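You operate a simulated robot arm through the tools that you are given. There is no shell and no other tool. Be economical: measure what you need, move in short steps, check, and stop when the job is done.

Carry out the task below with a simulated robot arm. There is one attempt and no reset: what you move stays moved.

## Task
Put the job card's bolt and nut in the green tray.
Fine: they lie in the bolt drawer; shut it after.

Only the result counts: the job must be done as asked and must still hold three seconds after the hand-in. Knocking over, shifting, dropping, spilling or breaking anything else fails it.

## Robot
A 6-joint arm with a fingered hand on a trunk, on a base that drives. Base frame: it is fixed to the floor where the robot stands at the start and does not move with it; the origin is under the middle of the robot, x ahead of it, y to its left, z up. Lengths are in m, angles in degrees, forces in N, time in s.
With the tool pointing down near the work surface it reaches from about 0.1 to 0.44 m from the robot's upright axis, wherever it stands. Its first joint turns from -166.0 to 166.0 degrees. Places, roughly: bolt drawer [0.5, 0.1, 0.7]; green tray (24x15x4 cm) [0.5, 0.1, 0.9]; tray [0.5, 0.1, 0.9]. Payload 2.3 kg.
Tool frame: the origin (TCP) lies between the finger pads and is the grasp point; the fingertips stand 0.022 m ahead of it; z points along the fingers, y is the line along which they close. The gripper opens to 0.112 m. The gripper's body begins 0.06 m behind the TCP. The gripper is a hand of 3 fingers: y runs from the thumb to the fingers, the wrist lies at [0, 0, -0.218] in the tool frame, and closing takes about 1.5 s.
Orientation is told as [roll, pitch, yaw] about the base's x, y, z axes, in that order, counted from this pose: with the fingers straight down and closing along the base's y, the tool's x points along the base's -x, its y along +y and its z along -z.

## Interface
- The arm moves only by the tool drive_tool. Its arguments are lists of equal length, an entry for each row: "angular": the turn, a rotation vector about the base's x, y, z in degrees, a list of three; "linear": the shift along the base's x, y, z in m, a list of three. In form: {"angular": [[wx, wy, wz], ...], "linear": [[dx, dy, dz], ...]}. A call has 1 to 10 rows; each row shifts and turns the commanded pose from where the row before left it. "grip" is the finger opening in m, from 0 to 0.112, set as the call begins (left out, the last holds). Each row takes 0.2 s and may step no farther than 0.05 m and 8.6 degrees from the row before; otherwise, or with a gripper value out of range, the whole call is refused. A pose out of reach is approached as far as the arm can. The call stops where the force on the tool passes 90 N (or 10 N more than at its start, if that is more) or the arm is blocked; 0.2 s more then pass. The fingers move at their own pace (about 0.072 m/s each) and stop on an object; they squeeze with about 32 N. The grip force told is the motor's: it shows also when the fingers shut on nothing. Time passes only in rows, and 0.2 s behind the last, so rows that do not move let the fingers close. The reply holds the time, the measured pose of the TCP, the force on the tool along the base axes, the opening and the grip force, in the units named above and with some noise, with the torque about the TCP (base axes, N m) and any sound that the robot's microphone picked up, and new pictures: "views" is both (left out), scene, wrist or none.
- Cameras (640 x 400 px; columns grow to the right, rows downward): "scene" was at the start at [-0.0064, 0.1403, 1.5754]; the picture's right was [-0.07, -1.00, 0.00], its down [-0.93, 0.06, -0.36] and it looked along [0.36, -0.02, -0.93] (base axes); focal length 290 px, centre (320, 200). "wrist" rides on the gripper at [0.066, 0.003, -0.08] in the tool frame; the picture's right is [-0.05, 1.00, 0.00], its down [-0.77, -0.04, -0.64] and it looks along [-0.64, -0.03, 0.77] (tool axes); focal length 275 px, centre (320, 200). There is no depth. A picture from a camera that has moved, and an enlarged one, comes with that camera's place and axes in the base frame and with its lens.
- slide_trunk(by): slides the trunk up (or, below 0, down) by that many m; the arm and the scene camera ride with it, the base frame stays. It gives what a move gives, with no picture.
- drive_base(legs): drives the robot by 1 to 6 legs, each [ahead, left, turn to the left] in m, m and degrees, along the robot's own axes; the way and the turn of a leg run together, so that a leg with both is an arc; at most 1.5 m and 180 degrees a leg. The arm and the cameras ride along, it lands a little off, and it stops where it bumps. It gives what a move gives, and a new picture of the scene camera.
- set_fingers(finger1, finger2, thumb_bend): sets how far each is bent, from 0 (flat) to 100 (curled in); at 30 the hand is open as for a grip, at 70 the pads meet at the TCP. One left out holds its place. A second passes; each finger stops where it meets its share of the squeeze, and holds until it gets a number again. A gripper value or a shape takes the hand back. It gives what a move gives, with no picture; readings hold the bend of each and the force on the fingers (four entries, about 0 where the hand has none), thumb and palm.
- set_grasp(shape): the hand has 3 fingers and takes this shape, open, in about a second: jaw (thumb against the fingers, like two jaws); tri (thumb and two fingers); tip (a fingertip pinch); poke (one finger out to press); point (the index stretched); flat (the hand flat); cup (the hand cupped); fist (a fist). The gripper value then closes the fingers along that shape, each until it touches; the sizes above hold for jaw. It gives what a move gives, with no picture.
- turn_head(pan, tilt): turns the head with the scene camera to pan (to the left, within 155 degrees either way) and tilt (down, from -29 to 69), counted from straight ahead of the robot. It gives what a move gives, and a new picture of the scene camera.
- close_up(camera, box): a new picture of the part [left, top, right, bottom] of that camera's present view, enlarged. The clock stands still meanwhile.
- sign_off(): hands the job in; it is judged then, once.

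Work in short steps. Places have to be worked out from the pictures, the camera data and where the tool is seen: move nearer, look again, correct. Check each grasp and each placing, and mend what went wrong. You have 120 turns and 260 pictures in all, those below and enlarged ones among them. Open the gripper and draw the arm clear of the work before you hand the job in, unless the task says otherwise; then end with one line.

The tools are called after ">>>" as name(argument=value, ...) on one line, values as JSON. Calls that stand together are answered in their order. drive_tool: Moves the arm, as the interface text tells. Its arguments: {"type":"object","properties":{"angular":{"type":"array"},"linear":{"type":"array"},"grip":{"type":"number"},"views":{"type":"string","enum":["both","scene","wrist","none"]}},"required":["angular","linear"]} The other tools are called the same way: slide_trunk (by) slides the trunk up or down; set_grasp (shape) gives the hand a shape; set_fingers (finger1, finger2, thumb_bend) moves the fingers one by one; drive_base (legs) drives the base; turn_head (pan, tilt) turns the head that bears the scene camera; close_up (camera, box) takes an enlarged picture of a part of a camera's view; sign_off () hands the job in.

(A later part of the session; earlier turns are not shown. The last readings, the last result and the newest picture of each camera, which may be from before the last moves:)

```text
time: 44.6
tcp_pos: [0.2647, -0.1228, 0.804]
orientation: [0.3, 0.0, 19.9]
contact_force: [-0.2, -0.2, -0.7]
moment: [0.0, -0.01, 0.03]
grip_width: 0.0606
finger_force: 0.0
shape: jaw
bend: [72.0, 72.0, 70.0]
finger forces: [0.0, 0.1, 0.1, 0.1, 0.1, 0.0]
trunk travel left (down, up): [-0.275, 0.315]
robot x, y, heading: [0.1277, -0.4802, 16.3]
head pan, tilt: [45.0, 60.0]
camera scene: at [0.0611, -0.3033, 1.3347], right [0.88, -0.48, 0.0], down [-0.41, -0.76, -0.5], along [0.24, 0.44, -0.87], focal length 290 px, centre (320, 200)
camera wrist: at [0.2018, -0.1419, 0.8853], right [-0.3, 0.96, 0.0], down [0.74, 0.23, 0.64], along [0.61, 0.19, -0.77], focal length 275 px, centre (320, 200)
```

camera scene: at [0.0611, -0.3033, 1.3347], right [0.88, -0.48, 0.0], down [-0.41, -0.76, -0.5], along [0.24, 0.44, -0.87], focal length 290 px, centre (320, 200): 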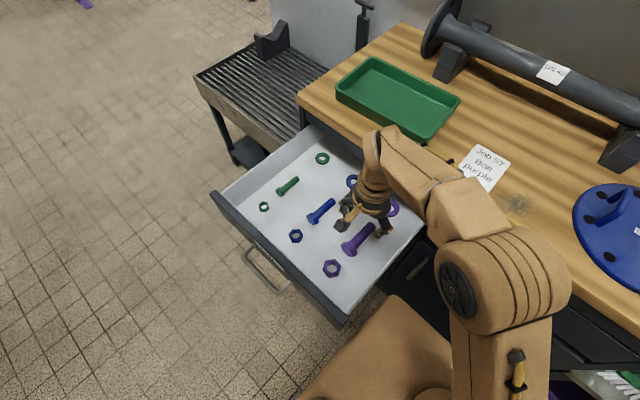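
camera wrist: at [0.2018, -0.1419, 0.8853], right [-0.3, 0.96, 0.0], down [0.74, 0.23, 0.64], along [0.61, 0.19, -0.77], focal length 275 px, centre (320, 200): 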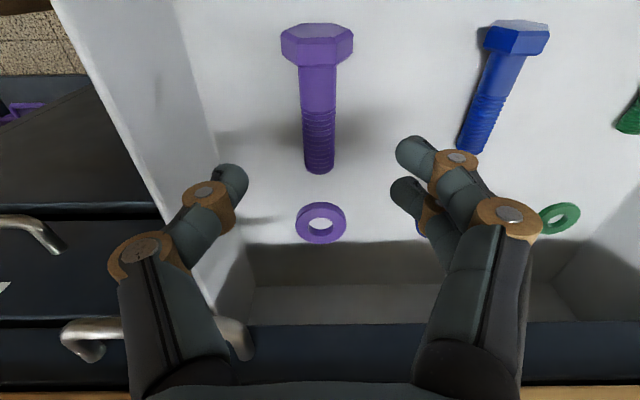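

Bolt axis is at z≈0.70 and the fingers straddle it, aligned. Descend to TCP z≈0.735, then check.

>>> drive_tool(angular=[[0, 0, 0], [0, 0, 0], [0, 0, 0], [0, 0, 0]], linear=[[0, 0, -0.02], [0, 0, -0.02], [0, 0, -0.015], [0, 0, -0.015]])

```text
time: 45.6
tcp_pos: [0.2647, -0.1224, 0.7354]
orientation: [0.1, 0.0, 19.9]
contact_force: [-0.5, -0.9, -0.2]
moment: [0.01, -0.02, -0.02]
grip_width: 0.0601
finger_force: 0.0
shape: jaw
bend: [72.0, 72.0, 70.0]
finger forces: [0.0, 0.0, 0.1, 0.0, 0.0, 0.0]
trunk travel left (down, up): [-0.275, 0.315]
robot x, y, heading: [0.1262, -0.4836, 16.5]
head pan, tilt: [45.0, 60.0]
camera scene: at [0.0611, -0.3033, 1.3347], right [0.88, -0.48, 0.0], down [-0.41, -0.76, -0.5], along [0.24, 0.44, -0.87], focal length 290 px, centre (320, 200)
camera wrist: at [0.2016, -0.1418, 0.8156], right [-0.3, 0.96, 0.0], down [0.74, 0.23, 0.64], along [0.61, 0.19, -0.77], focal length 275 px, centre (320, 200)
```

scene: 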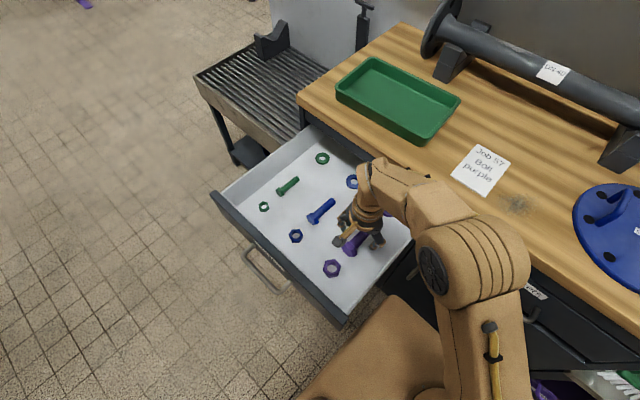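
wrist: 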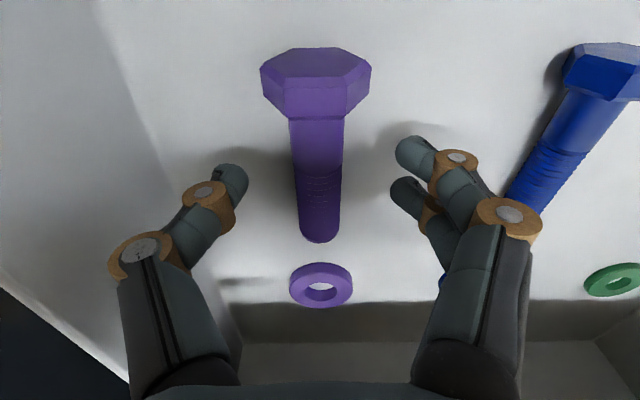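

Well centred. Lower the last 2.7 cm.

>>> drive_tool(angular=[[0, 0, 0], [0, 0, 0], [0, 0, 0]], linear=[[0, 0, -0.01], [0, 0, -0.01], [0, 0, -0.007]], views="wrist")

```text
time: 46.4
tcp_pos: [0.2647, -0.1224, 0.7088]
orientation: [0.4, -0.2, 19.9]
contact_force: [-0.1, 0.8, 7.7]
moment: [0.24, 0.08, 0.0]
grip_width: 0.0605
finger_force: 0.0
shape: jaw
bend: [72.0, 72.0, 70.0]
finger forces: [3.6, 3.2, 0.1, 0.0, 0.3, 0.0]
trunk travel left (down, up): [-0.275, 0.315]
robot x, y, heading: [0.1276, -0.4833, 16.7]
head pan, tilt: [45.0, 60.0]
camera wrist: at [0.2011, -0.1419, 0.79], right [-0.3, 0.96, 0.01], down [0.74, 0.22, 0.64], along [0.61, 0.19, -0.77], focal length 275 px, centre (320, 200)
```

wrist: 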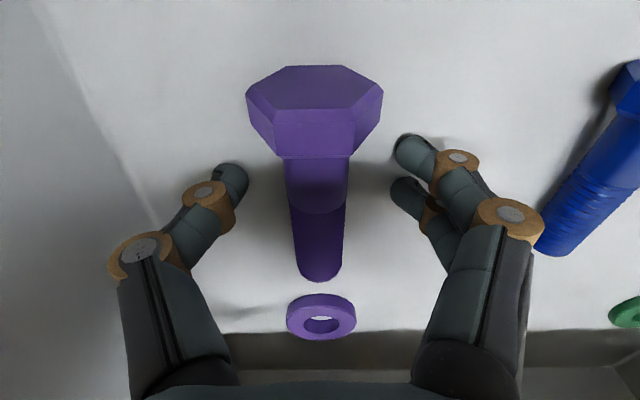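

Fingertips just touch the floor. Raise 3 mm and close.

>>> drive_tool(angular=[[0, 0, 0], [0, 0, 0], [0, 0, 0], [0, 0, 0], [0, 0, 0], [0, 0, 0], [0, 0, 0]], linear=[[0, 0, 0.003], [0, 0, 0], [0, 0, 0], [0, 0, 0], [0, 0, 0], [0, 0, 0], [0, 0, 0]], grip=0.0, views="wrist")

```text
time: 48.0
tcp_pos: [0.2643, -0.1215, 0.7107]
orientation: [0.1, 0.0, 19.8]
contact_force: [0.5, -0.1, 0.5]
moment: [-0.06, -0.03, 0.0]
grip_width: 0.0174
finger_force: 31.8
shape: jaw
bend: [74.0, 74.0, 72.0]
finger forces: [13.7, 13.8, 0.0, 0.0, 28.3, 0.0]
trunk travel left (down, up): [-0.275, 0.315]
robot x, y, heading: [0.1282, -0.4809, 16.3]
head pan, tilt: [45.0, 60.0]
camera wrist: at [0.2014, -0.1419, 0.7926], right [-0.3, 0.96, 0.0], down [0.74, 0.23, 0.64], along [0.61, 0.19, -0.77], focal length 275 px, centre (320, 200)
```

wrist: 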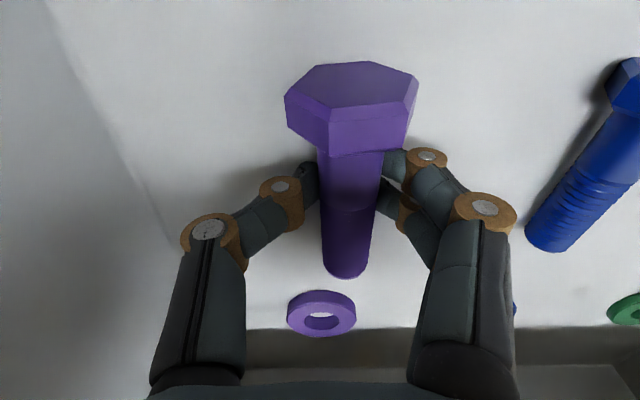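

Bolt gripped (17 mm, forces balanced). Lift straight up out of the drawer.

>>> drive_tool(angular=[[0, 0, 0], [0, 0, 0], [0, 0, 0], [0, 0, 0], [0, 0, 0], [0, 0, 0], [0, 0, 0], [0, 0, 0]], linear=[[0, 0, 0.015], [0, 0, 0.02], [0, 0, 0.03], [0, 0, 0.03], [0, 0, 0.03], [0, 0, 0.03], [0, 0, 0.03], [0, 0, 0.03]])

```text
time: 49.8
tcp_pos: [0.2659, -0.1216, 0.927]
orientation: [0.1, -0.1, 19.9]
contact_force: [0.3, -0.5, -3.5]
moment: [-0.07, 0.0, 0.0]
grip_width: 0.017
finger_force: 31.7
shape: jaw
bend: [74.0, 74.0, 72.0]
finger forces: [13.9, 13.7, 0.0, 0.0, 28.6, 0.1]
trunk travel left (down, up): [-0.275, 0.315]
robot x, y, heading: [0.1262, -0.4859, 16.3]
head pan, tilt: [45.0, 60.0]
camera scene: at [0.0612, -0.303, 1.3347], right [0.88, -0.48, 0.0], down [-0.41, -0.76, -0.5], along [0.24, 0.44, -0.87], focal length 290 px, centre (320, 200)
camera wrist: at [0.2029, -0.1415, 1.0078], right [-0.3, 0.95, 0.0], down [0.74, 0.23, 0.64], along [0.61, 0.19, -0.77], focal length 275 px, centre (320, 200)
```

scene: 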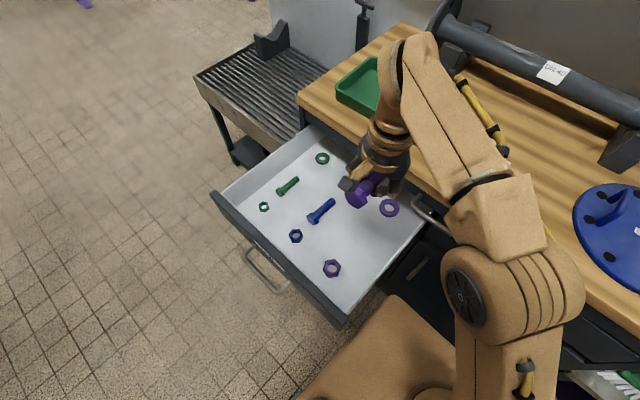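
wrist: 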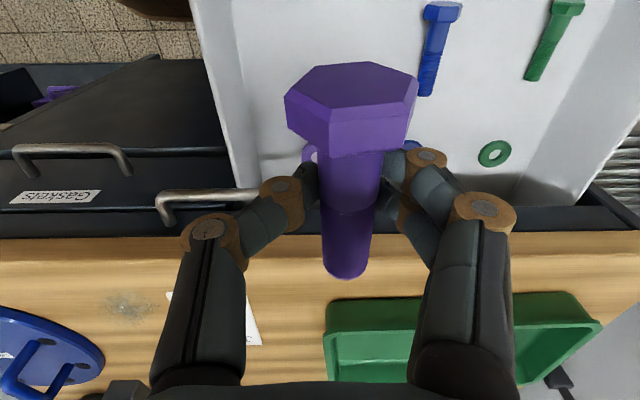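

Bolt is held. Raise the trunk 0.1 and move the base ahead 6 cm to near the tray.

>>> slide_trunk(by=0.12)

>>> drive_base(legs=[[0.06, 0, 0]])

```text
time: 51.3
tcp_pos: [0.2664, -0.1199, 1.0474]
orientation: [0.3, 0.0, 19.9]
contact_force: [0.3, 0.2, -4.3]
moment: [-0.03, -0.01, -0.04]
grip_width: 0.0173
finger_force: 31.9
shape: jaw
bend: [74.0, 74.0, 72.0]
finger forces: [13.8, 13.7, 0.0, 0.1, 28.4, 0.1]
trunk travel left (down, up): [-0.395, 0.195]
robot x, y, heading: [0.1301, -0.4813, 16.5]
head pan, tilt: [45.0, 60.0]
```

```text
time: 52.2
tcp_pos: [0.3258, -0.1036, 1.0468]
orientation: [0.2, -0.1, 19.9]
contact_force: [0.7, -0.5, -4.4]
moment: [-0.01, 0.0, -0.02]
grip_width: 0.0176
finger_force: 32.0
shape: jaw
bend: [74.0, 74.0, 72.0]
finger forces: [13.7, 13.7, 0.0, 0.1, 28.4, 0.0]
trunk travel left (down, up): [-0.395, 0.195]
robot x, y, heading: [0.1859, -0.4654, 16.8]
head pan, tilt: [45.0, 60.0]
camera scene: at [0.1204, -0.2854, 1.4547], right [0.88, -0.48, 0.0], down [-0.41, -0.76, -0.5], along [0.24, 0.44, -0.87], focal length 290 px, centre (320, 200)
```

scene: 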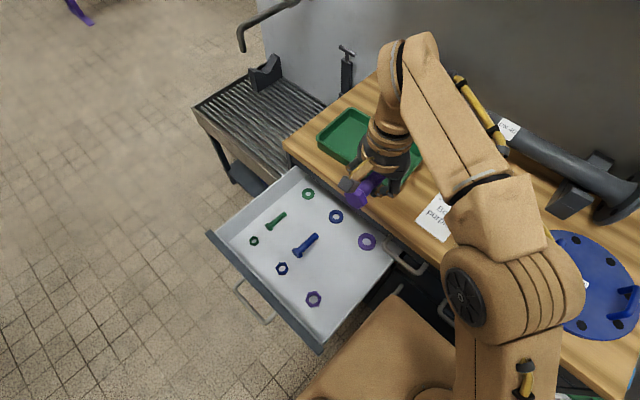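

Move toward the tray (target ≈ (0.465, 0.0)) while tilting the tool outward 30° for reach.

>>> drive_tool(angular=[[6.43, -3.86, 0], [6.43, -3.86, 0], [6.43, -3.86, 0], [6.43, -3.86, 0], [0, 0, 0]], linear=[[0.028, 0.02, 0], [0.028, 0.02, 0], [0.028, 0.02, 0], [0.028, 0.02, 0], [0.027, 0.024, 0]])

```text
time: 53.4
tcp_pos: [0.4646, 0.0014, 1.0439]
orientation: [20.2, -22.8, 15.7]
contact_force: [0.1, -0.2, -3.9]
moment: [-0.05, 0.0, -0.02]
grip_width: 0.017
finger_force: 32.0
shape: jaw
bend: [74.0, 74.0, 72.0]
finger forces: [13.7, 13.4, 0.0, 0.1, 29.2, 0.0]
trunk travel left (down, up): [-0.395, 0.195]
robot x, y, heading: [0.1903, -0.4628, 16.3]
head pan, tilt: [45.0, 60.0]
camera scene: at [0.1203, -0.2841, 1.4545], right [0.88, -0.48, 0.0], down [-0.41, -0.76, -0.5], along [0.24, 0.44, -0.87], focal length 290 px, centre (320, 200)
camera wrist: at [0.384, -0.048, 1.0899], right [-0.34, 0.88, 0.34], down [0.54, -0.11, 0.84], along [0.77, 0.47, -0.43], focal length 275 px, centre (320, 200)
```

scene: 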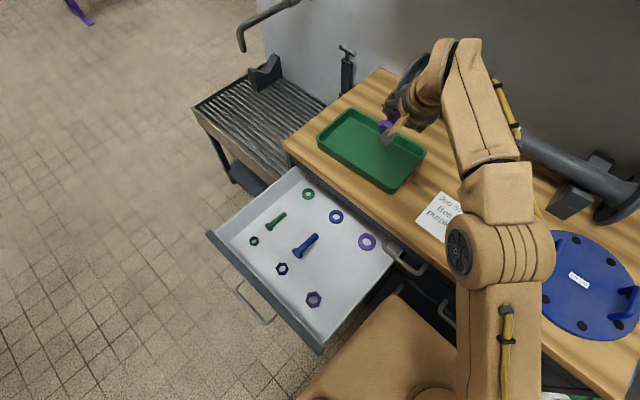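
wrist: 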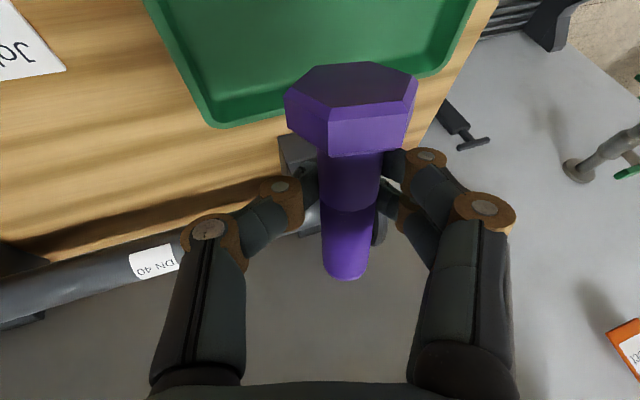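

In reach. The bolt should go a bit further into the tray, around (0.485, 0.035). I'll move there, lower, and reduce tilt one step to see if the reach allows.

>>> drive_tool(angular=[[0, 0, 0], [-6.43, 3.86, 0], [-6.43, 3.86, 0]], linear=[[0.02, 0.033, -0.02], [0, 0, -0.03], [0, 0, -0.03]])

```text
time: 54.2
tcp_pos: [0.4484, -0.0023, 0.9607]
orientation: [11.5, -13.3, 18.6]
contact_force: [0.1, 0.4, -3.0]
moment: [-0.02, -0.01, 0.02]
grip_width: 0.0172
finger_force: 32.1
shape: jaw
bend: [74.0, 74.0, 72.0]
finger forces: [13.9, 13.5, 0.1, 0.0, 29.0, 0.0]
out of reach, approached as far as the arm can: row 1, 2, 3
trunk travel left (down, up): [-0.395, 0.195]
robot x, y, heading: [0.1889, -0.4686, 16.7]
head pan, tilt: [45.0, 60.0]
camera scene: at [0.1195, -0.2857, 1.4547], right [0.88, -0.48, 0.0], down [-0.41, -0.76, -0.5], along [0.24, 0.44, -0.87], focal length 290 px, centre (320, 200)
camera wrist: at [0.3742, -0.0413, 1.0234], right [-0.31, 0.93, 0.2], down [0.63, 0.04, 0.78], along [0.71, 0.37, -0.59], focal length 275 px, centre (320, 200)
```

scene: 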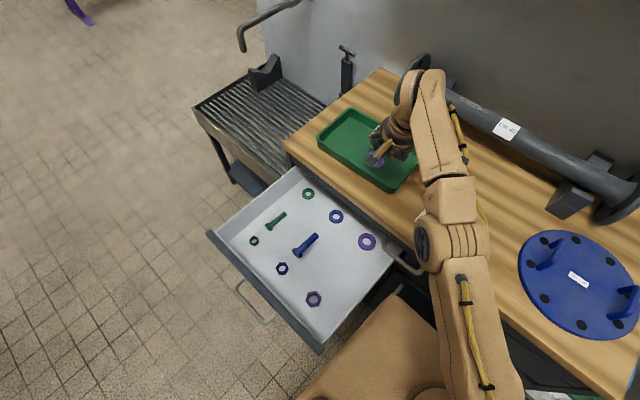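
wrist: 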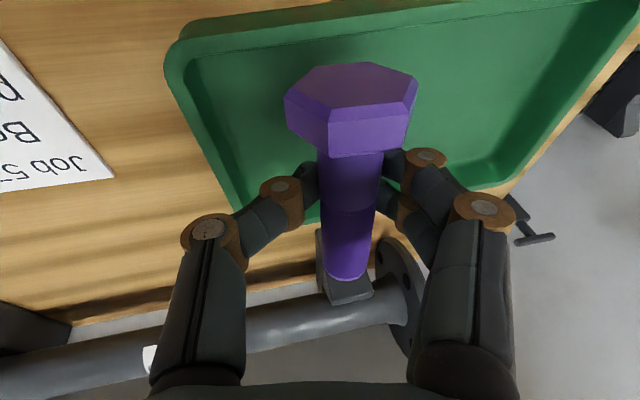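

Arm is at full stretch. Nudge the base 3.5 cm ahead and 2 cm left (clearances about 6 and 5 cm) to bring the hand deeper over the tray.

>>> drive_base(legs=[[0.035, 0.02, 0]])

>>> close_up(camera="scene", box=[300, 80, 440, 200])

```text
time: 55.1
tcp_pos: [0.4761, 0.0274, 0.9614]
orientation: [11.4, -13.4, 18.6]
contact_force: [0.4, -0.1, -4.2]
moment: [-0.07, -0.04, 0.04]
grip_width: 0.0171
finger_force: 32.3
shape: jaw
bend: [74.0, 74.0, 72.0]
finger forces: [13.8, 13.5, 0.0, 0.0, 28.9, 0.0]
trunk travel left (down, up): [-0.395, 0.195]
robot x, y, heading: [0.2139, -0.4362, 16.7]
head pan, tilt: [45.0, 60.0]
camera scene: at [0.1478, -0.2557, 1.4545], right [0.88, -0.48, 0.0], down [-0.41, -0.76, -0.5], along [0.24, 0.44, -0.87], focal length 290 px, centre (320, 200)
```

scene: 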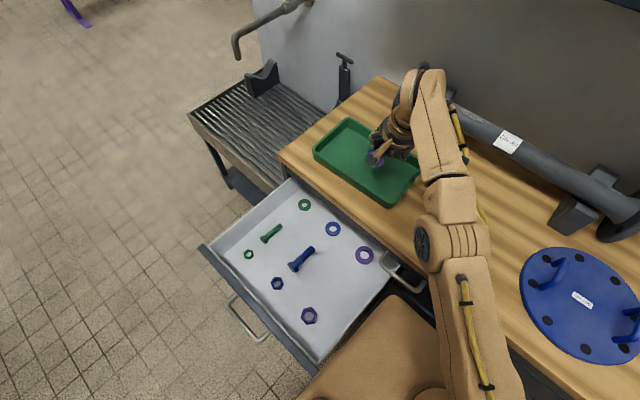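

```text
3.33 times, centred on (370, 140) of scene
camera zoom: at [0.1478, -0.2557, 1.4545], right [0.88, -0.48, 0.0], down [-0.41, -0.76, -0.5], along [0.24, 0.44, -0.87], focal length 966 px, centre (153, 400)
```

zoom: 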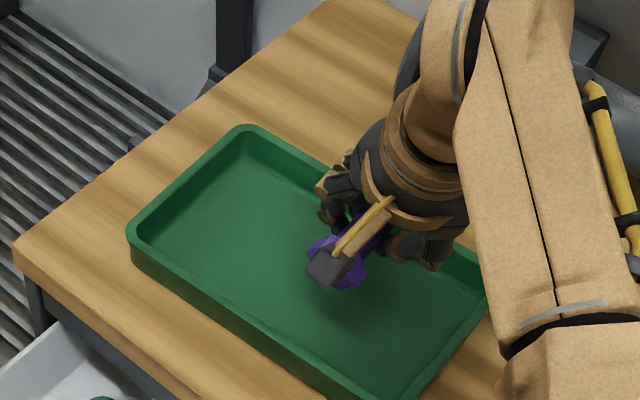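

The bolt's shadow is in the tray. I'll lower while shifting 2 cm further in so the head clears the near wall.

>>> drive_tool(angular=[[0, 0, 0], [0, 0, 0]], linear=[[0.012, 0.004, -0.02], [0.012, 0.004, -0.02]])

```text
time: 55.7
tcp_pos: [0.4946, 0.0299, 0.9212]
orientation: [11.5, -13.5, 18.6]
contact_force: [-0.5, -0.1, -4.0]
moment: [-0.05, 0.0, 0.0]
grip_width: 0.0171
finger_force: 32.1
shape: jaw
bend: [74.0, 74.0, 72.0]
finger forces: [13.7, 13.3, 0.0, 0.0, 28.8, 0.0]
out of reach, approached as far as the arm can: row 2
trunk travel left (down, up): [-0.395, 0.195]
robot x, y, heading: [0.2149, -0.4358, 16.3]
head pan, tilt: [45.0, 60.0]
camera scene: at [0.1468, -0.2567, 1.4547], right [0.88, -0.48, 0.0], down [-0.41, -0.76, -0.5], along [0.24, 0.44, -0.87], focal length 290 px, centre (320, 200)
camera wrist: at [0.4205, -0.0092, 0.9825], right [-0.31, 0.93, 0.2], down [0.63, 0.04, 0.78], along [0.71, 0.37, -0.59], focal length 275 px, centre (320, 200)
```

scene: 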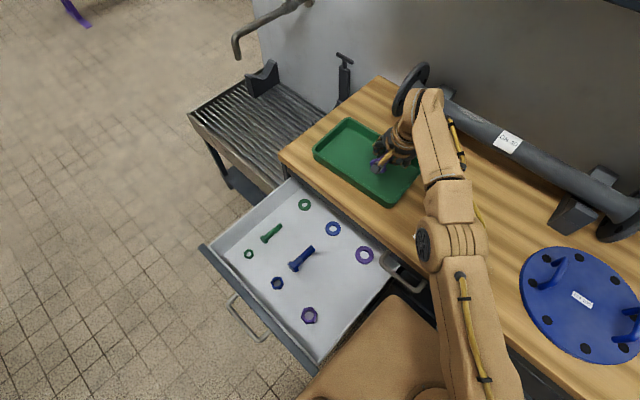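
wrist: 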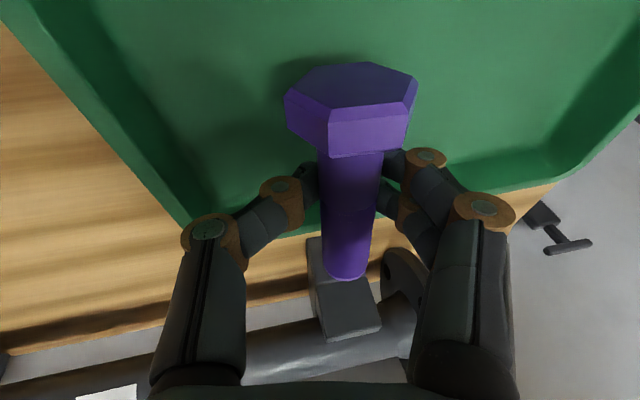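

Centred in the tray's depth now. Lower further in small steps watching force.

>>> drive_tool(angular=[[0, 0, 0], [0, 0, 0], [0, 0, 0]], linear=[[0, 0, -0.012], [0, 0, -0.012], [0, 0, -0.008]])

```text
time: 56.5
tcp_pos: [0.4955, 0.0292, 0.8885]
orientation: [11.4, -13.6, 18.5]
contact_force: [1.9, 1.1, 0.6]
moment: [-0.07, 0.08, -0.02]
grip_width: 0.0168
finger_force: 32.5
shape: jaw
bend: [74.0, 74.0, 72.0]
finger forces: [12.5, 15.4, 0.0, 0.0, 28.4, 0.0]
trunk travel left (down, up): [-0.395, 0.195]
robot x, y, heading: [0.2123, -0.4391, 16.8]
head pan, tilt: [45.0, 60.0]
camera scene: at [0.1466, -0.2573, 1.4548], right [0.88, -0.48, 0.0], down [-0.41, -0.76, -0.5], along [0.24, 0.44, -0.87], focal length 290 px, centre (320, 200)
camera wrist: at [0.4206, -0.0094, 0.9511], right [-0.31, 0.93, 0.2], down [0.63, 0.04, 0.78], along [0.71, 0.37, -0.59], focal length 275 px, centre (320, 200)
```

scene: 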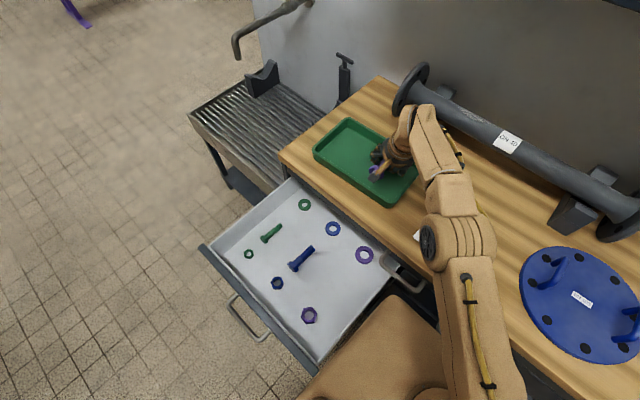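
wrist: 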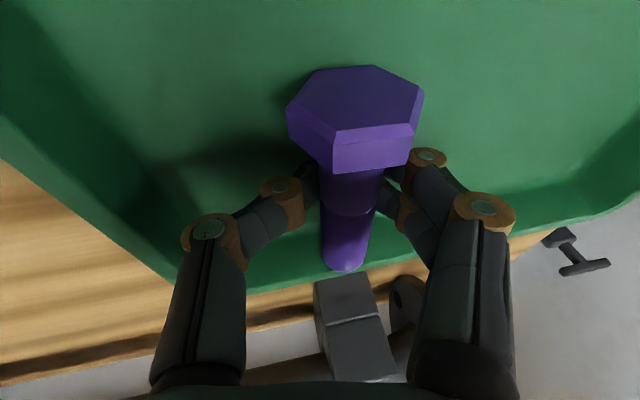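

The head has just touched the tray floor (weight taken). Open modestly to release.

>>> drive_tool(angular=[[0, 0, 0], [0, 0, 0], [0, 0, 0], [0, 0, 0], [0, 0, 0]], linear=[[0, 0, 0], [0, 0, 0], [0, 0, 0], [0, 0, 0], [0, 0, 0]], grip=0.05, views="wrist")

```text
time: 57.7
tcp_pos: [0.4948, 0.0279, 0.8903]
orientation: [11.6, -13.6, 18.6]
contact_force: [1.9, 2.1, 16.5]
moment: [-0.21, -0.18, 0.08]
grip_width: 0.0437
finger_force: 0.0
shape: jaw
bend: [73.0, 73.0, 74.0]
finger forces: [0.0, 0.0, 0.0, 0.1, 15.4, 0.1]
trunk travel left (down, up): [-0.395, 0.195]
robot x, y, heading: [0.2163, -0.438, 16.6]
head pan, tilt: [45.0, 60.0]
camera wrist: at [0.4198, -0.0106, 0.9521], right [-0.31, 0.93, 0.21], down [0.62, 0.04, 0.78], along [0.72, 0.37, -0.59], focal length 275 px, centre (320, 200)
```

wrist: 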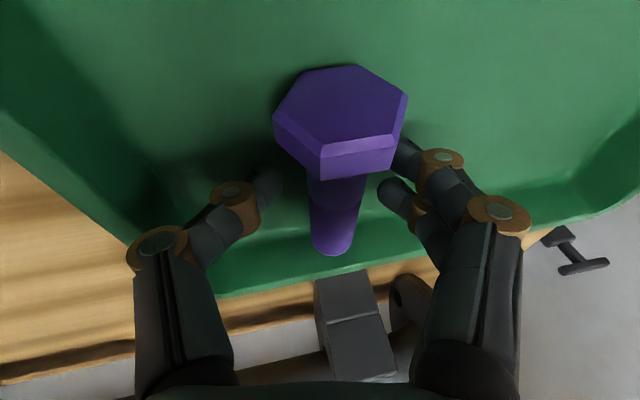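

Released; the thumb presses on the tray floor a little. Lift straight up gently.

>>> drive_tool(angular=[[0, 0, 0], [0, 0, 0], [0, 0, 0], [0, 0, 0], [0, 0, 0]], linear=[[0, 0, 0.006], [-0.002, -0.003, 0.012], [-0.003, -0.005, 0.02], [-0.005, -0.008, 0.03], [-0.005, -0.008, 0.04]])

```text
time: 58.9
tcp_pos: [0.4805, 0.0065, 0.9964]
orientation: [11.5, -13.5, 18.5]
contact_force: [0.1, -1.2, 1.6]
moment: [0.0, 0.0, 0.01]
grip_width: 0.0496
finger_force: 0.1
shape: jaw
bend: [73.0, 73.0, 70.0]
finger forces: [0.0, 0.0, 0.0, 0.0, 0.1, 0.0]
trunk travel left (down, up): [-0.395, 0.195]
robot x, y, heading: [0.2161, -0.435, 16.8]
head pan, tilt: [45.0, 60.0]
camera scene: at [0.1462, -0.2576, 1.4547], right [0.88, -0.48, 0.0], down [-0.41, -0.76, -0.5], along [0.24, 0.44, -0.87], focal length 290 px, centre (320, 200)
camera wrist: at [0.4055, -0.0327, 1.0591], right [-0.31, 0.93, 0.2], down [0.63, 0.04, 0.78], along [0.71, 0.37, -0.59], focal length 275 px, centre (320, 200)
```

scene: 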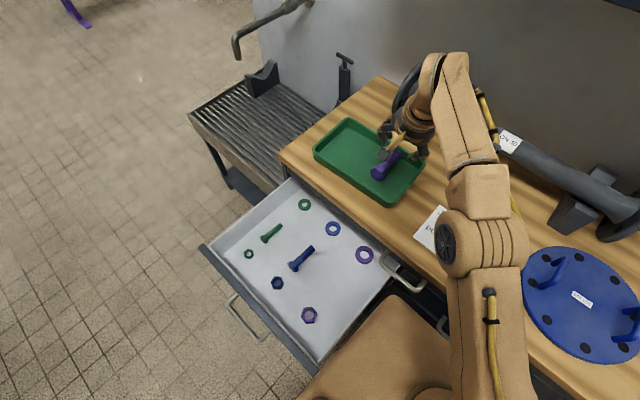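
wrist: 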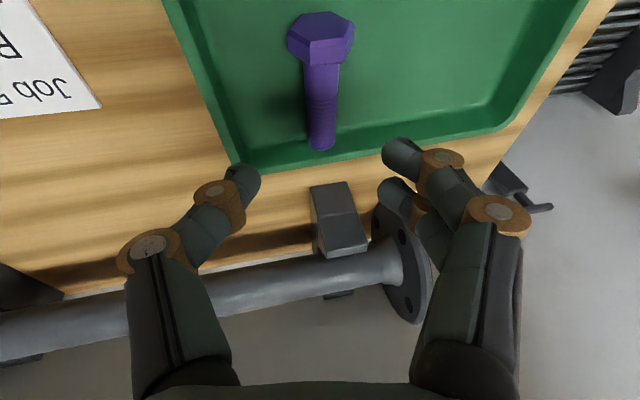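

Bolt rests in the tray. Next the nut: level the tool and move back over the drawer's front at about (0.177, -0.147).

>>> drive_tool(angular=[[0, 0, 0], [-5.07, 3.05, 0], [-5.07, 3.05, 0], [-5.07, 3.05, 0], [0, 0, 0], [0, 0, 0], [0, 0, 0], [0, 0, 0], [0, 0, 0]], linear=[[0, 0, 0.04], [-0.03, -0.02, 0], [-0.04, -0.02, 0], [-0.04, -0.02, 0], [-0.04, -0.02, 0], [-0.04, -0.02, 0], [-0.04, -0.02, 0], [-0.04, -0.02, 0], [-0.035, -0.014, 0]])

```text
time: 60.9
tcp_pos: [0.1656, -0.1577, 1.0324]
orientation: [0.2, 0.1, 19.9]
contact_force: [-1.0, 0.7, 0.6]
moment: [0.01, -0.03, 0.0]
grip_width: 0.0498
finger_force: 0.1
shape: jaw
bend: [73.0, 73.0, 70.0]
finger forces: [0.0, 0.0, 0.0, 0.0, 0.0, 0.0]
out of reach, approached as far as the arm can: row 1
trunk travel left (down, up): [-0.395, 0.195]
robot x, y, heading: [0.2156, -0.4363, 16.4]
head pan, tilt: [45.0, 60.0]
camera scene: at [0.1458, -0.2577, 1.4547], right [0.88, -0.48, 0.0], down [-0.41, -0.76, -0.5], along [0.24, 0.44, -0.87], focal length 290 px, centre (320, 200)
camera wrist: at [0.1022, -0.1776, 1.1136], right [-0.29, 0.96, 0.0], down [0.74, 0.23, 0.63], along [0.61, 0.19, -0.77], focal length 275 px, centre (320, 200)
```

scene: 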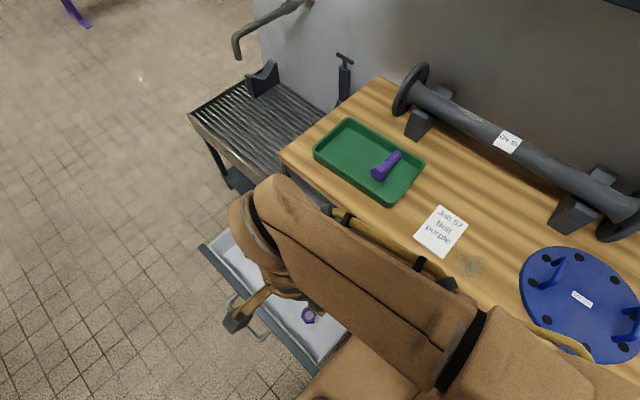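
wrist: 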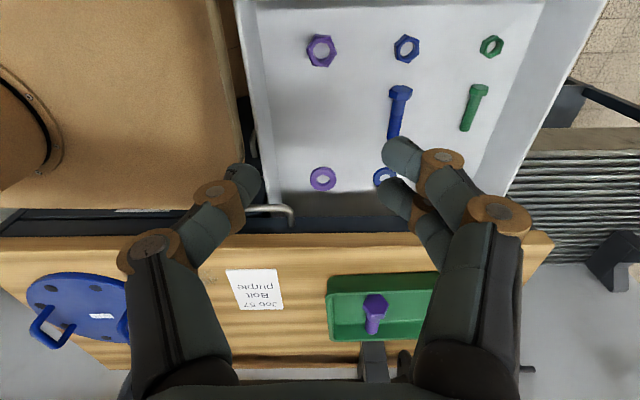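

Nut computed at (0.179, -0.152). Platform is within ~2 cm of the drawer side, so shift the base 3 cm right before lowering the trunk.

>>> drive_base(legs=[[0, -0.035, 0]])

>>> slide_trunk(by=-0.12)

>>> drive_tool(angular=[[0, 0, 0], [0, 0, 0], [0, 0, 0]], linear=[[0.003, 0.035, -0.03], [0, 0, -0.03], [0, 0, -0.04]])

```text
time: 61.8
tcp_pos: [0.1753, -0.1923, 1.0326]
orientation: [0.1, 0.2, 19.9]
contact_force: [-0.5, -0.6, 0.4]
moment: [0.01, -0.01, 0.0]
grip_width: 0.0494
finger_force: 0.1
shape: jaw
bend: [73.0, 73.0, 70.0]
finger forces: [0.0, 0.0, 0.1, 0.0, 0.0, 0.0]
trunk travel left (down, up): [-0.395, 0.195]
robot x, y, heading: [0.2217, -0.4724, 16.5]
head pan, tilt: [45.0, 60.0]
camera scene: at [0.1566, -0.2927, 1.455], right [0.88, -0.48, 0.0], down [-0.41, -0.76, -0.5], along [0.24, 0.44, -0.87], focal length 290 px, centre (320, 200)
```

scene: 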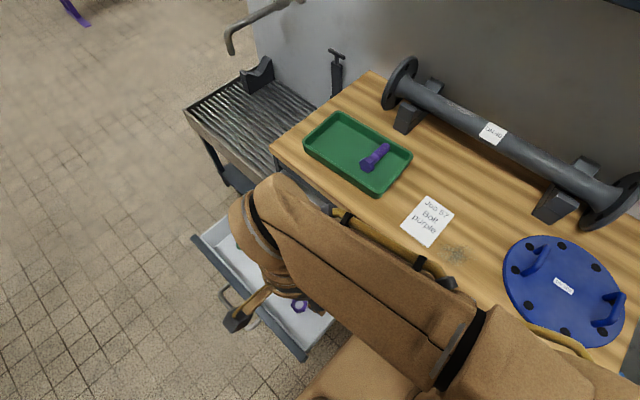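

```text
time: 63.3
tcp_pos: [0.1758, -0.1909, 0.913]
orientation: [0.1, 0.2, 19.9]
contact_force: [0.3, -0.3, 0.5]
moment: [0.02, -0.01, 0.02]
grip_width: 0.0494
finger_force: 0.1
shape: jaw
bend: [73.0, 73.0, 70.0]
finger forces: [0.1, 0.0, 0.1, 0.0, 0.0, 0.0]
trunk travel left (down, up): [-0.275, 0.315]
robot x, y, heading: [0.2256, -0.4727, 16.7]
head pan, tilt: [45.0, 60.0]
```

```text
time: 64.1
tcp_pos: [0.1806, -0.1563, 0.8119]
orientation: [0.1, 0.2, 19.9]
contact_force: [0.5, 0.3, 0.0]
moment: [-0.02, 0.03, 0.0]
grip_width: 0.0495
finger_force: 0.1
shape: jaw
bend: [73.0, 73.0, 70.0]
finger forces: [0.0, 0.1, 0.0, 0.0, 0.0, 0.0]
trunk travel left (down, up): [-0.275, 0.315]
robot x, y, heading: [0.2231, -0.4714, 16.7]
head pan, tilt: [45.0, 60.0]
camera scene: at [0.1562, -0.291, 1.3347], right [0.88, -0.48, 0.0], down [-0.41, -0.76, -0.5], along [0.24, 0.44, -0.87], focal length 290 px, centre (320, 200)
camera wrist: at [0.1172, -0.1758, 0.8932], right [-0.3, 0.96, 0.0], down [0.74, 0.23, 0.63], along [0.6, 0.19, -0.77], focal length 275 px, centre (320, 200)
```

scene: 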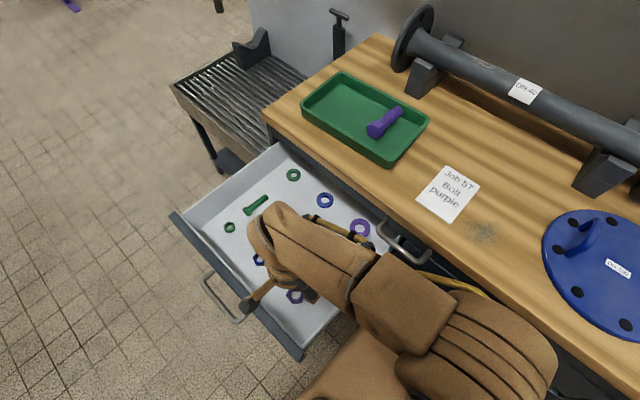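
wrist: 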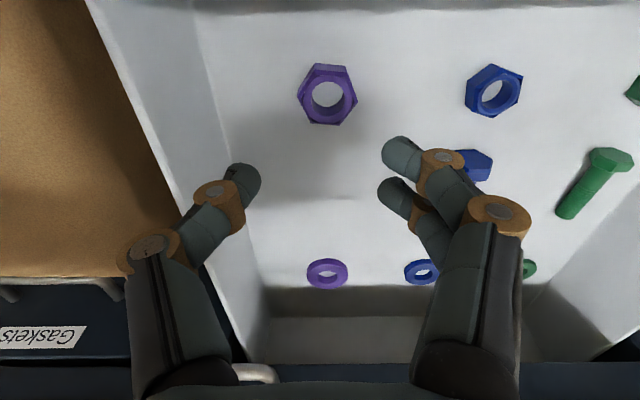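

Nut centre ≈ (0.178, -0.150). Checking its hex orientation up close to grip across flats.

>>> close_up(camera="wrist", box=[280, 50, 376, 140])

```text
4.44 times, centred on (328, 95) of wrist
camera zoom: at [0.1172, -0.1758, 0.8932], right [-0.3, 0.96, 0.0], down [0.74, 0.23, 0.63], along [0.6, 0.19, -0.77], focal length 1224 px, centre (284, 667)
```

zoom: 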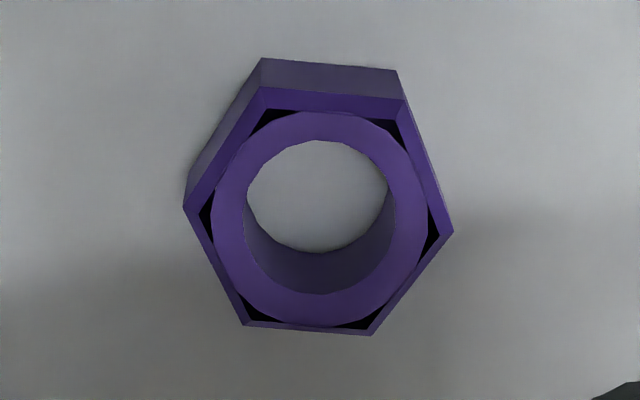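

Flats are best gripped with the tool yawed about +24°. Rotate, centre on the nut, and descend to z≈0.74.

>>> drive_tool(angular=[[0, 0, 8], [0, 0, 8], [0, 0, 8], [0, 0, 0], [0, 0, 0]], linear=[[-0.002, 0.006, 0], [0, 0, 0], [0, 0, 0], [0, 0, -0.035], [0, 0, -0.035]], grip=0.065)

```text
time: 65.3
tcp_pos: [0.1777, -0.1505, 0.7433]
orientation: [0.2, 0.1, 43.9]
contact_force: [-0.4, -0.1, 1.3]
moment: [-0.01, 0.0, 0.03]
grip_width: 0.0645
finger_force: 0.2
shape: jaw
bend: [72.0, 72.0, 70.0]
finger forces: [0.1, 0.0, 0.0, 0.0, 0.1, 0.0]
trunk travel left (down, up): [-0.275, 0.315]
robot x, y, heading: [0.2238, -0.4723, 16.3]
head pan, tilt: [45.0, 60.0]
camera scene: at [0.1562, -0.291, 1.3347], right [0.88, -0.48, 0.0], down [-0.41, -0.76, -0.5], along [0.24, 0.44, -0.87], focal length 290 px, centre (320, 200)
camera wrist: at [0.1277, -0.1944, 0.8243], right [-0.66, 0.75, 0.0], down [0.58, 0.51, 0.63], along [0.48, 0.42, -0.77], focal length 275 px, centre (320, 200)
```

scene: 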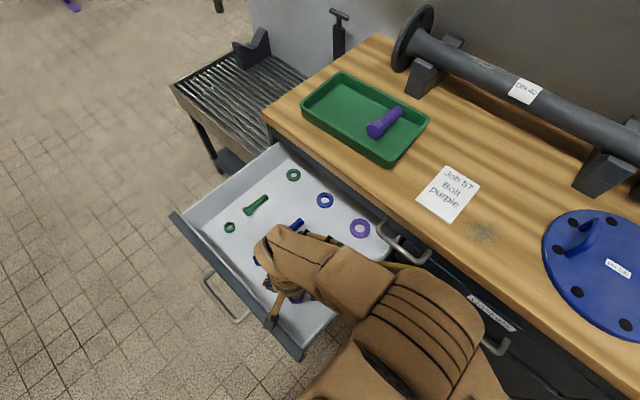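
wrist: 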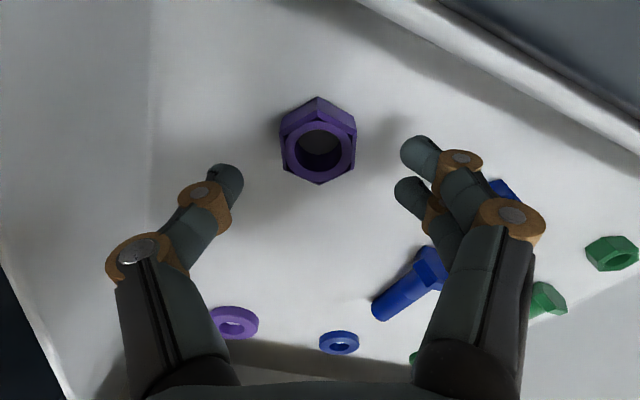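

Flats are aligned with the fingers and neighbours are clear. Descend and check.

>>> drive_tool(angular=[[0, 0, 0], [0, 0, 0], [0, 0, 0]], linear=[[0, 0, -0.012], [0, 0, -0.012], [0, 0, -0.009]], views="wrist")

```text
time: 66.1
tcp_pos: [0.1747, -0.1501, 0.7091]
orientation: [0.1, 0.2, 43.8]
contact_force: [-0.4, 0.8, 0.1]
moment: [0.02, -0.03, -0.03]
grip_width: 0.0645
finger_force: 0.0
shape: jaw
bend: [72.0, 72.0, 70.0]
finger forces: [0.1, 0.7, 0.0, 0.0, 0.1, 0.0]
trunk travel left (down, up): [-0.275, 0.315]
robot x, y, heading: [0.2242, -0.4711, 16.5]
head pan, tilt: [45.0, 60.0]
camera wrist: at [0.1264, -0.1947, 0.7908], right [-0.66, 0.75, 0.0], down [0.58, 0.51, 0.63], along [0.48, 0.42, -0.77], focal length 275 px, centre (320, 200)
```

wrist: 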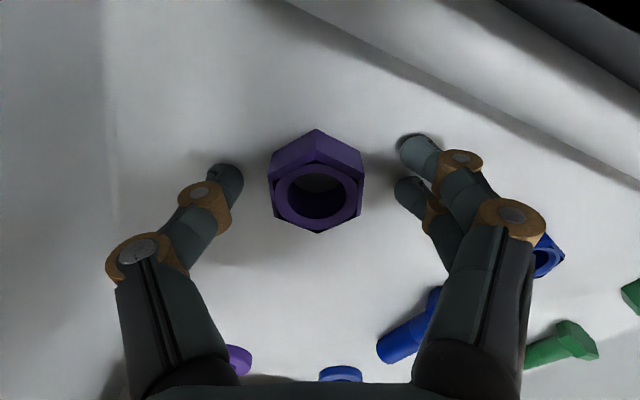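

Nut is centred between the pads. Close.

>>> drive_tool(angular=[[0, 0, 0], [0, 0, 0], [0, 0, 0], [0, 0, 0], [0, 0, 0], [0, 0, 0]], linear=[[0, 0, 0], [0, 0, 0], [0, 0, 0], [0, 0, 0], [0, 0, 0], [0, 0, 0]], grip=0.0, views="wrist")

```text
time: 67.5
tcp_pos: [0.1755, -0.1521, 0.7103]
orientation: [0.1, 0.2, 43.9]
contact_force: [-0.4, 0.1, 0.2]
moment: [-0.02, 0.02, -0.02]
grip_width: 0.0313
finger_force: 32.1
shape: jaw
bend: [74.0, 74.0, 71.0]
finger forces: [14.3, 14.2, 0.1, 0.0, 28.8, 0.1]
trunk travel left (down, up): [-0.275, 0.315]
robot x, y, heading: [0.222, -0.4743, 16.6]
head pan, tilt: [45.0, 60.0]
camera wrist: at [0.1264, -0.1946, 0.7909], right [-0.66, 0.75, 0.0], down [0.58, 0.51, 0.63], along [0.48, 0.42, -0.77], focal length 275 px, centre (320, 200)
```

wrist: 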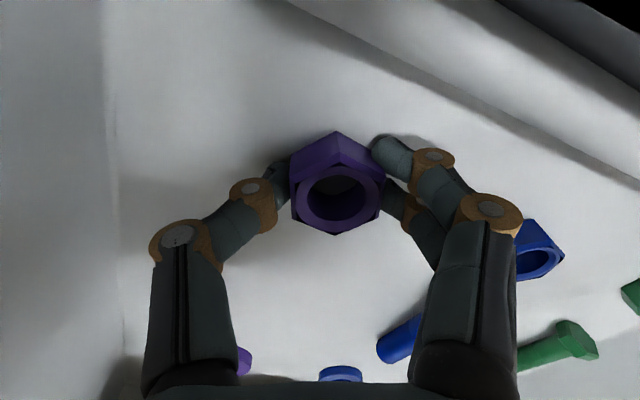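

Gripped across the flats (31 mm). Lift straight up.

>>> drive_tool(angular=[[0, 0, 0], [0, 0, 0], [0, 0, 0], [0, 0, 0], [0, 0, 0], [0, 0, 0], [0, 0, 0]], linear=[[0, 0, 0.015], [0, 0, 0.02], [0, 0, 0.035], [0, 0, 0.035], [0, 0, 0.035], [0, 0, 0.035], [0, 0, 0.035]])

>>> slide_trunk(by=0.12)

```text
time: 69.1
tcp_pos: [0.1774, -0.1508, 0.9185]
orientation: [0.1, 0.2, 43.9]
contact_force: [0.2, 0.3, -1.3]
moment: [-0.04, -0.01, -0.01]
grip_width: 0.0308
finger_force: 31.9
shape: jaw
bend: [74.0, 74.0, 71.0]
finger forces: [12.0, 14.5, 0.1, 0.0, 28.7, 0.0]
trunk travel left (down, up): [-0.275, 0.315]
robot x, y, heading: [0.2195, -0.4705, 16.5]
head pan, tilt: [45.0, 60.0]
camera scene: at [0.1562, -0.2911, 1.3347], right [0.88, -0.48, 0.0], down [-0.41, -0.76, -0.5], along [0.24, 0.44, -0.87], focal length 290 px, centre (320, 200)
camera wrist: at [0.1281, -0.1949, 0.9994], right [-0.66, 0.75, 0.0], down [0.58, 0.51, 0.63], along [0.48, 0.42, -0.77], focal length 275 px, centre (320, 200)
```

scene: 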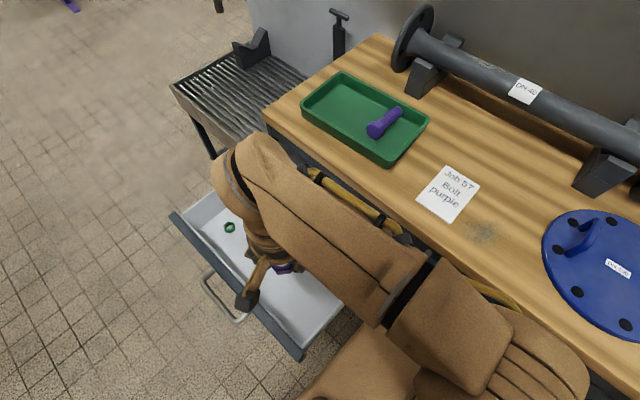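
wrist: 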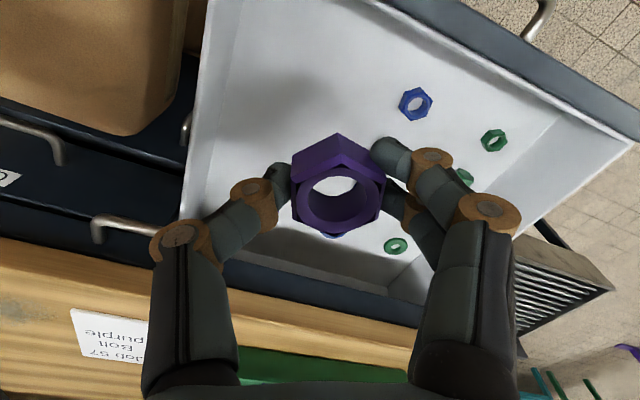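

```text
time: 70.6
tcp_pos: [0.1767, -0.1518, 1.0381]
orientation: [0.0, 0.2, 43.8]
contact_force: [0.6, 0.6, -2.7]
moment: [-0.02, 0.0, 0.0]
grip_width: 0.031
finger_force: 32.1
shape: jaw
bend: [74.0, 74.0, 71.0]
finger forces: [11.9, 14.6, 0.0, 0.1, 28.8, 0.1]
trunk travel left (down, up): [-0.395, 0.195]
robot x, y, heading: [0.2194, -0.4693, 16.3]
head pan, tilt: [45.0, 60.0]
```

Nut is held. Shift the base back 3 cm left, then swing to the tray's left-of-bolt area with a 30° outward tilt.

>>> drive_base(legs=[[0, 0.033, 0]])

>>> drive_tool(angular=[[0, 0, 0], [0, 0, 0], [0, 0, 0], [0, 0, 0], [6.92, -2.87, 0], [6.92, -2.87, 0], [6.92, -2.87, 0], [6.92, -2.87, 0]], linear=[[0.033, 0.026, 0], [0.033, 0.026, 0], [0.033, 0.026, 0], [0.033, 0.026, 0], [0.033, 0.026, 0], [0.033, 0.026, 0], [0.033, 0.026, 0], [0.033, 0.026, 0]])

```text
time: 71.4
tcp_pos: [0.167, -0.1187, 1.0369]
orientation: [0.0, 0.2, 43.9]
contact_force: [-0.3, 0.3, -1.7]
moment: [-0.06, -0.01, -0.03]
grip_width: 0.0307
finger_force: 31.6
shape: jaw
bend: [74.0, 74.0, 71.0]
finger forces: [11.8, 14.6, 0.0, 0.1, 28.6, 0.0]
trunk travel left (down, up): [-0.395, 0.195]
robot x, y, heading: [0.2159, -0.4392, 16.5]
head pan, tilt: [45.0, 60.0]
camera scene: at [0.1462, -0.2577, 1.4545], right [0.88, -0.48, 0.0], down [-0.41, -0.76, -0.5], along [0.24, 0.44, -0.87], focal length 290 px, centre (320, 200)
```

scene: 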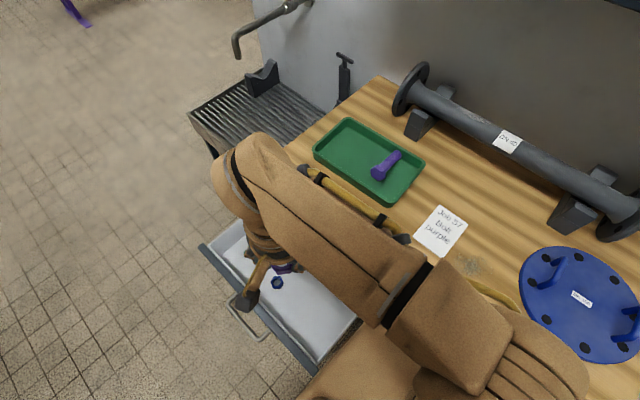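

```text
time: 73.2
tcp_pos: [0.409, 0.0651, 1.037]
orientation: [13.1, -27.1, 40.7]
contact_force: [-0.5, -0.3, -1.0]
moment: [0.0, -0.04, -0.04]
grip_width: 0.0299
finger_force: 32.1
shape: jaw
bend: [74.0, 74.0, 71.0]
finger forces: [11.7, 14.5, 0.0, 0.1, 28.5, 0.0]
out of reach, approached as far as the arm can: row 4
trunk travel left (down, up): [-0.395, 0.195]
robot x, y, heading: [0.2154, -0.4403, 16.5]
head pan, tilt: [45.0, 60.0]
camera scene: at [0.1473, -0.2591, 1.4547], right [0.88, -0.48, 0.0], down [-0.41, -0.76, -0.5], along [0.24, 0.44, -0.87], focal length 290 px, centre (320, 200)
camera wrist: at [0.3469, -0.0083, 1.0773], right [-0.68, 0.7, 0.22], down [0.43, 0.13, 0.9], along [0.59, 0.71, -0.39], focal length 275 px, centre (320, 200)
```

scene: 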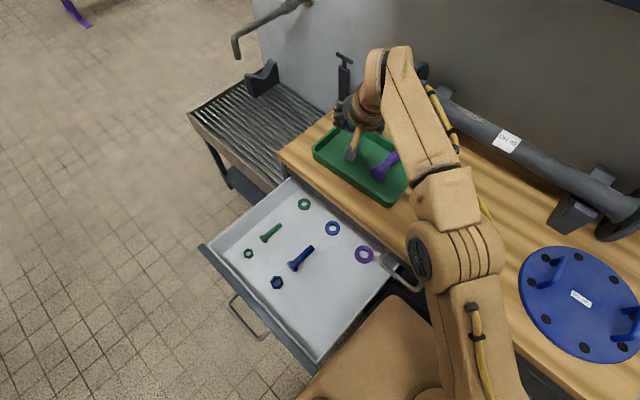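
wrist: 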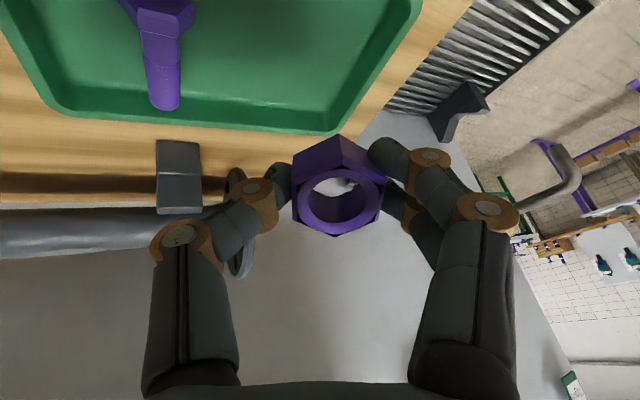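

TCP is above the near rim still; go 4–5 cm further in toward (0.447, 0.10) while lowering to 0.96.

>>> drive_tool(angular=[[0, 0, 0], [0, 0, 0], [0, 0, 0]], linear=[[0.005, 0.005, -0.035], [0.016, 0.015, -0.02], [0.016, 0.015, -0.02]])

```text
time: 74.0
tcp_pos: [0.4398, 0.0876, 0.9596]
orientation: [13.0, -26.9, 40.8]
contact_force: [-0.5, 0.9, -1.1]
moment: [0.02, 0.02, -0.02]
grip_width: 0.0304
finger_force: 32.2
shape: jaw
bend: [74.0, 74.0, 71.0]
finger forces: [11.5, 14.7, 0.0, 0.0, 28.3, 0.1]
out of reach, approached as far as the arm can: row 3
trunk travel left (down, up): [-0.395, 0.195]
robot x, y, heading: [0.2148, -0.4381, 16.7]
head pan, tilt: [45.0, 60.0]
camera scene: at [0.1469, -0.2597, 1.4548], right [0.88, -0.48, 0.0], down [-0.41, -0.76, -0.5], along [0.24, 0.44, -0.87], focal length 290 px, centre (320, 200)
camera wrist: at [0.3783, 0.0141, 0.9999], right [-0.68, 0.7, 0.22], down [0.43, 0.13, 0.89], along [0.59, 0.7, -0.39], focal length 275 px, centre (320, 200)
```

scene: 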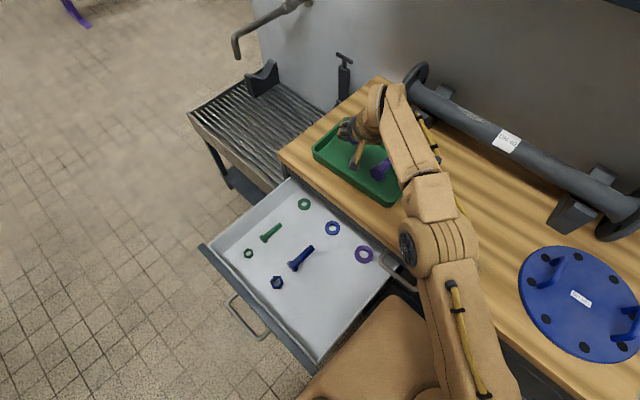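
wrist: 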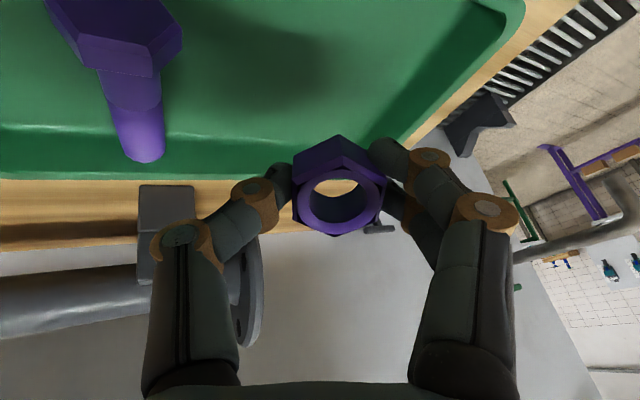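

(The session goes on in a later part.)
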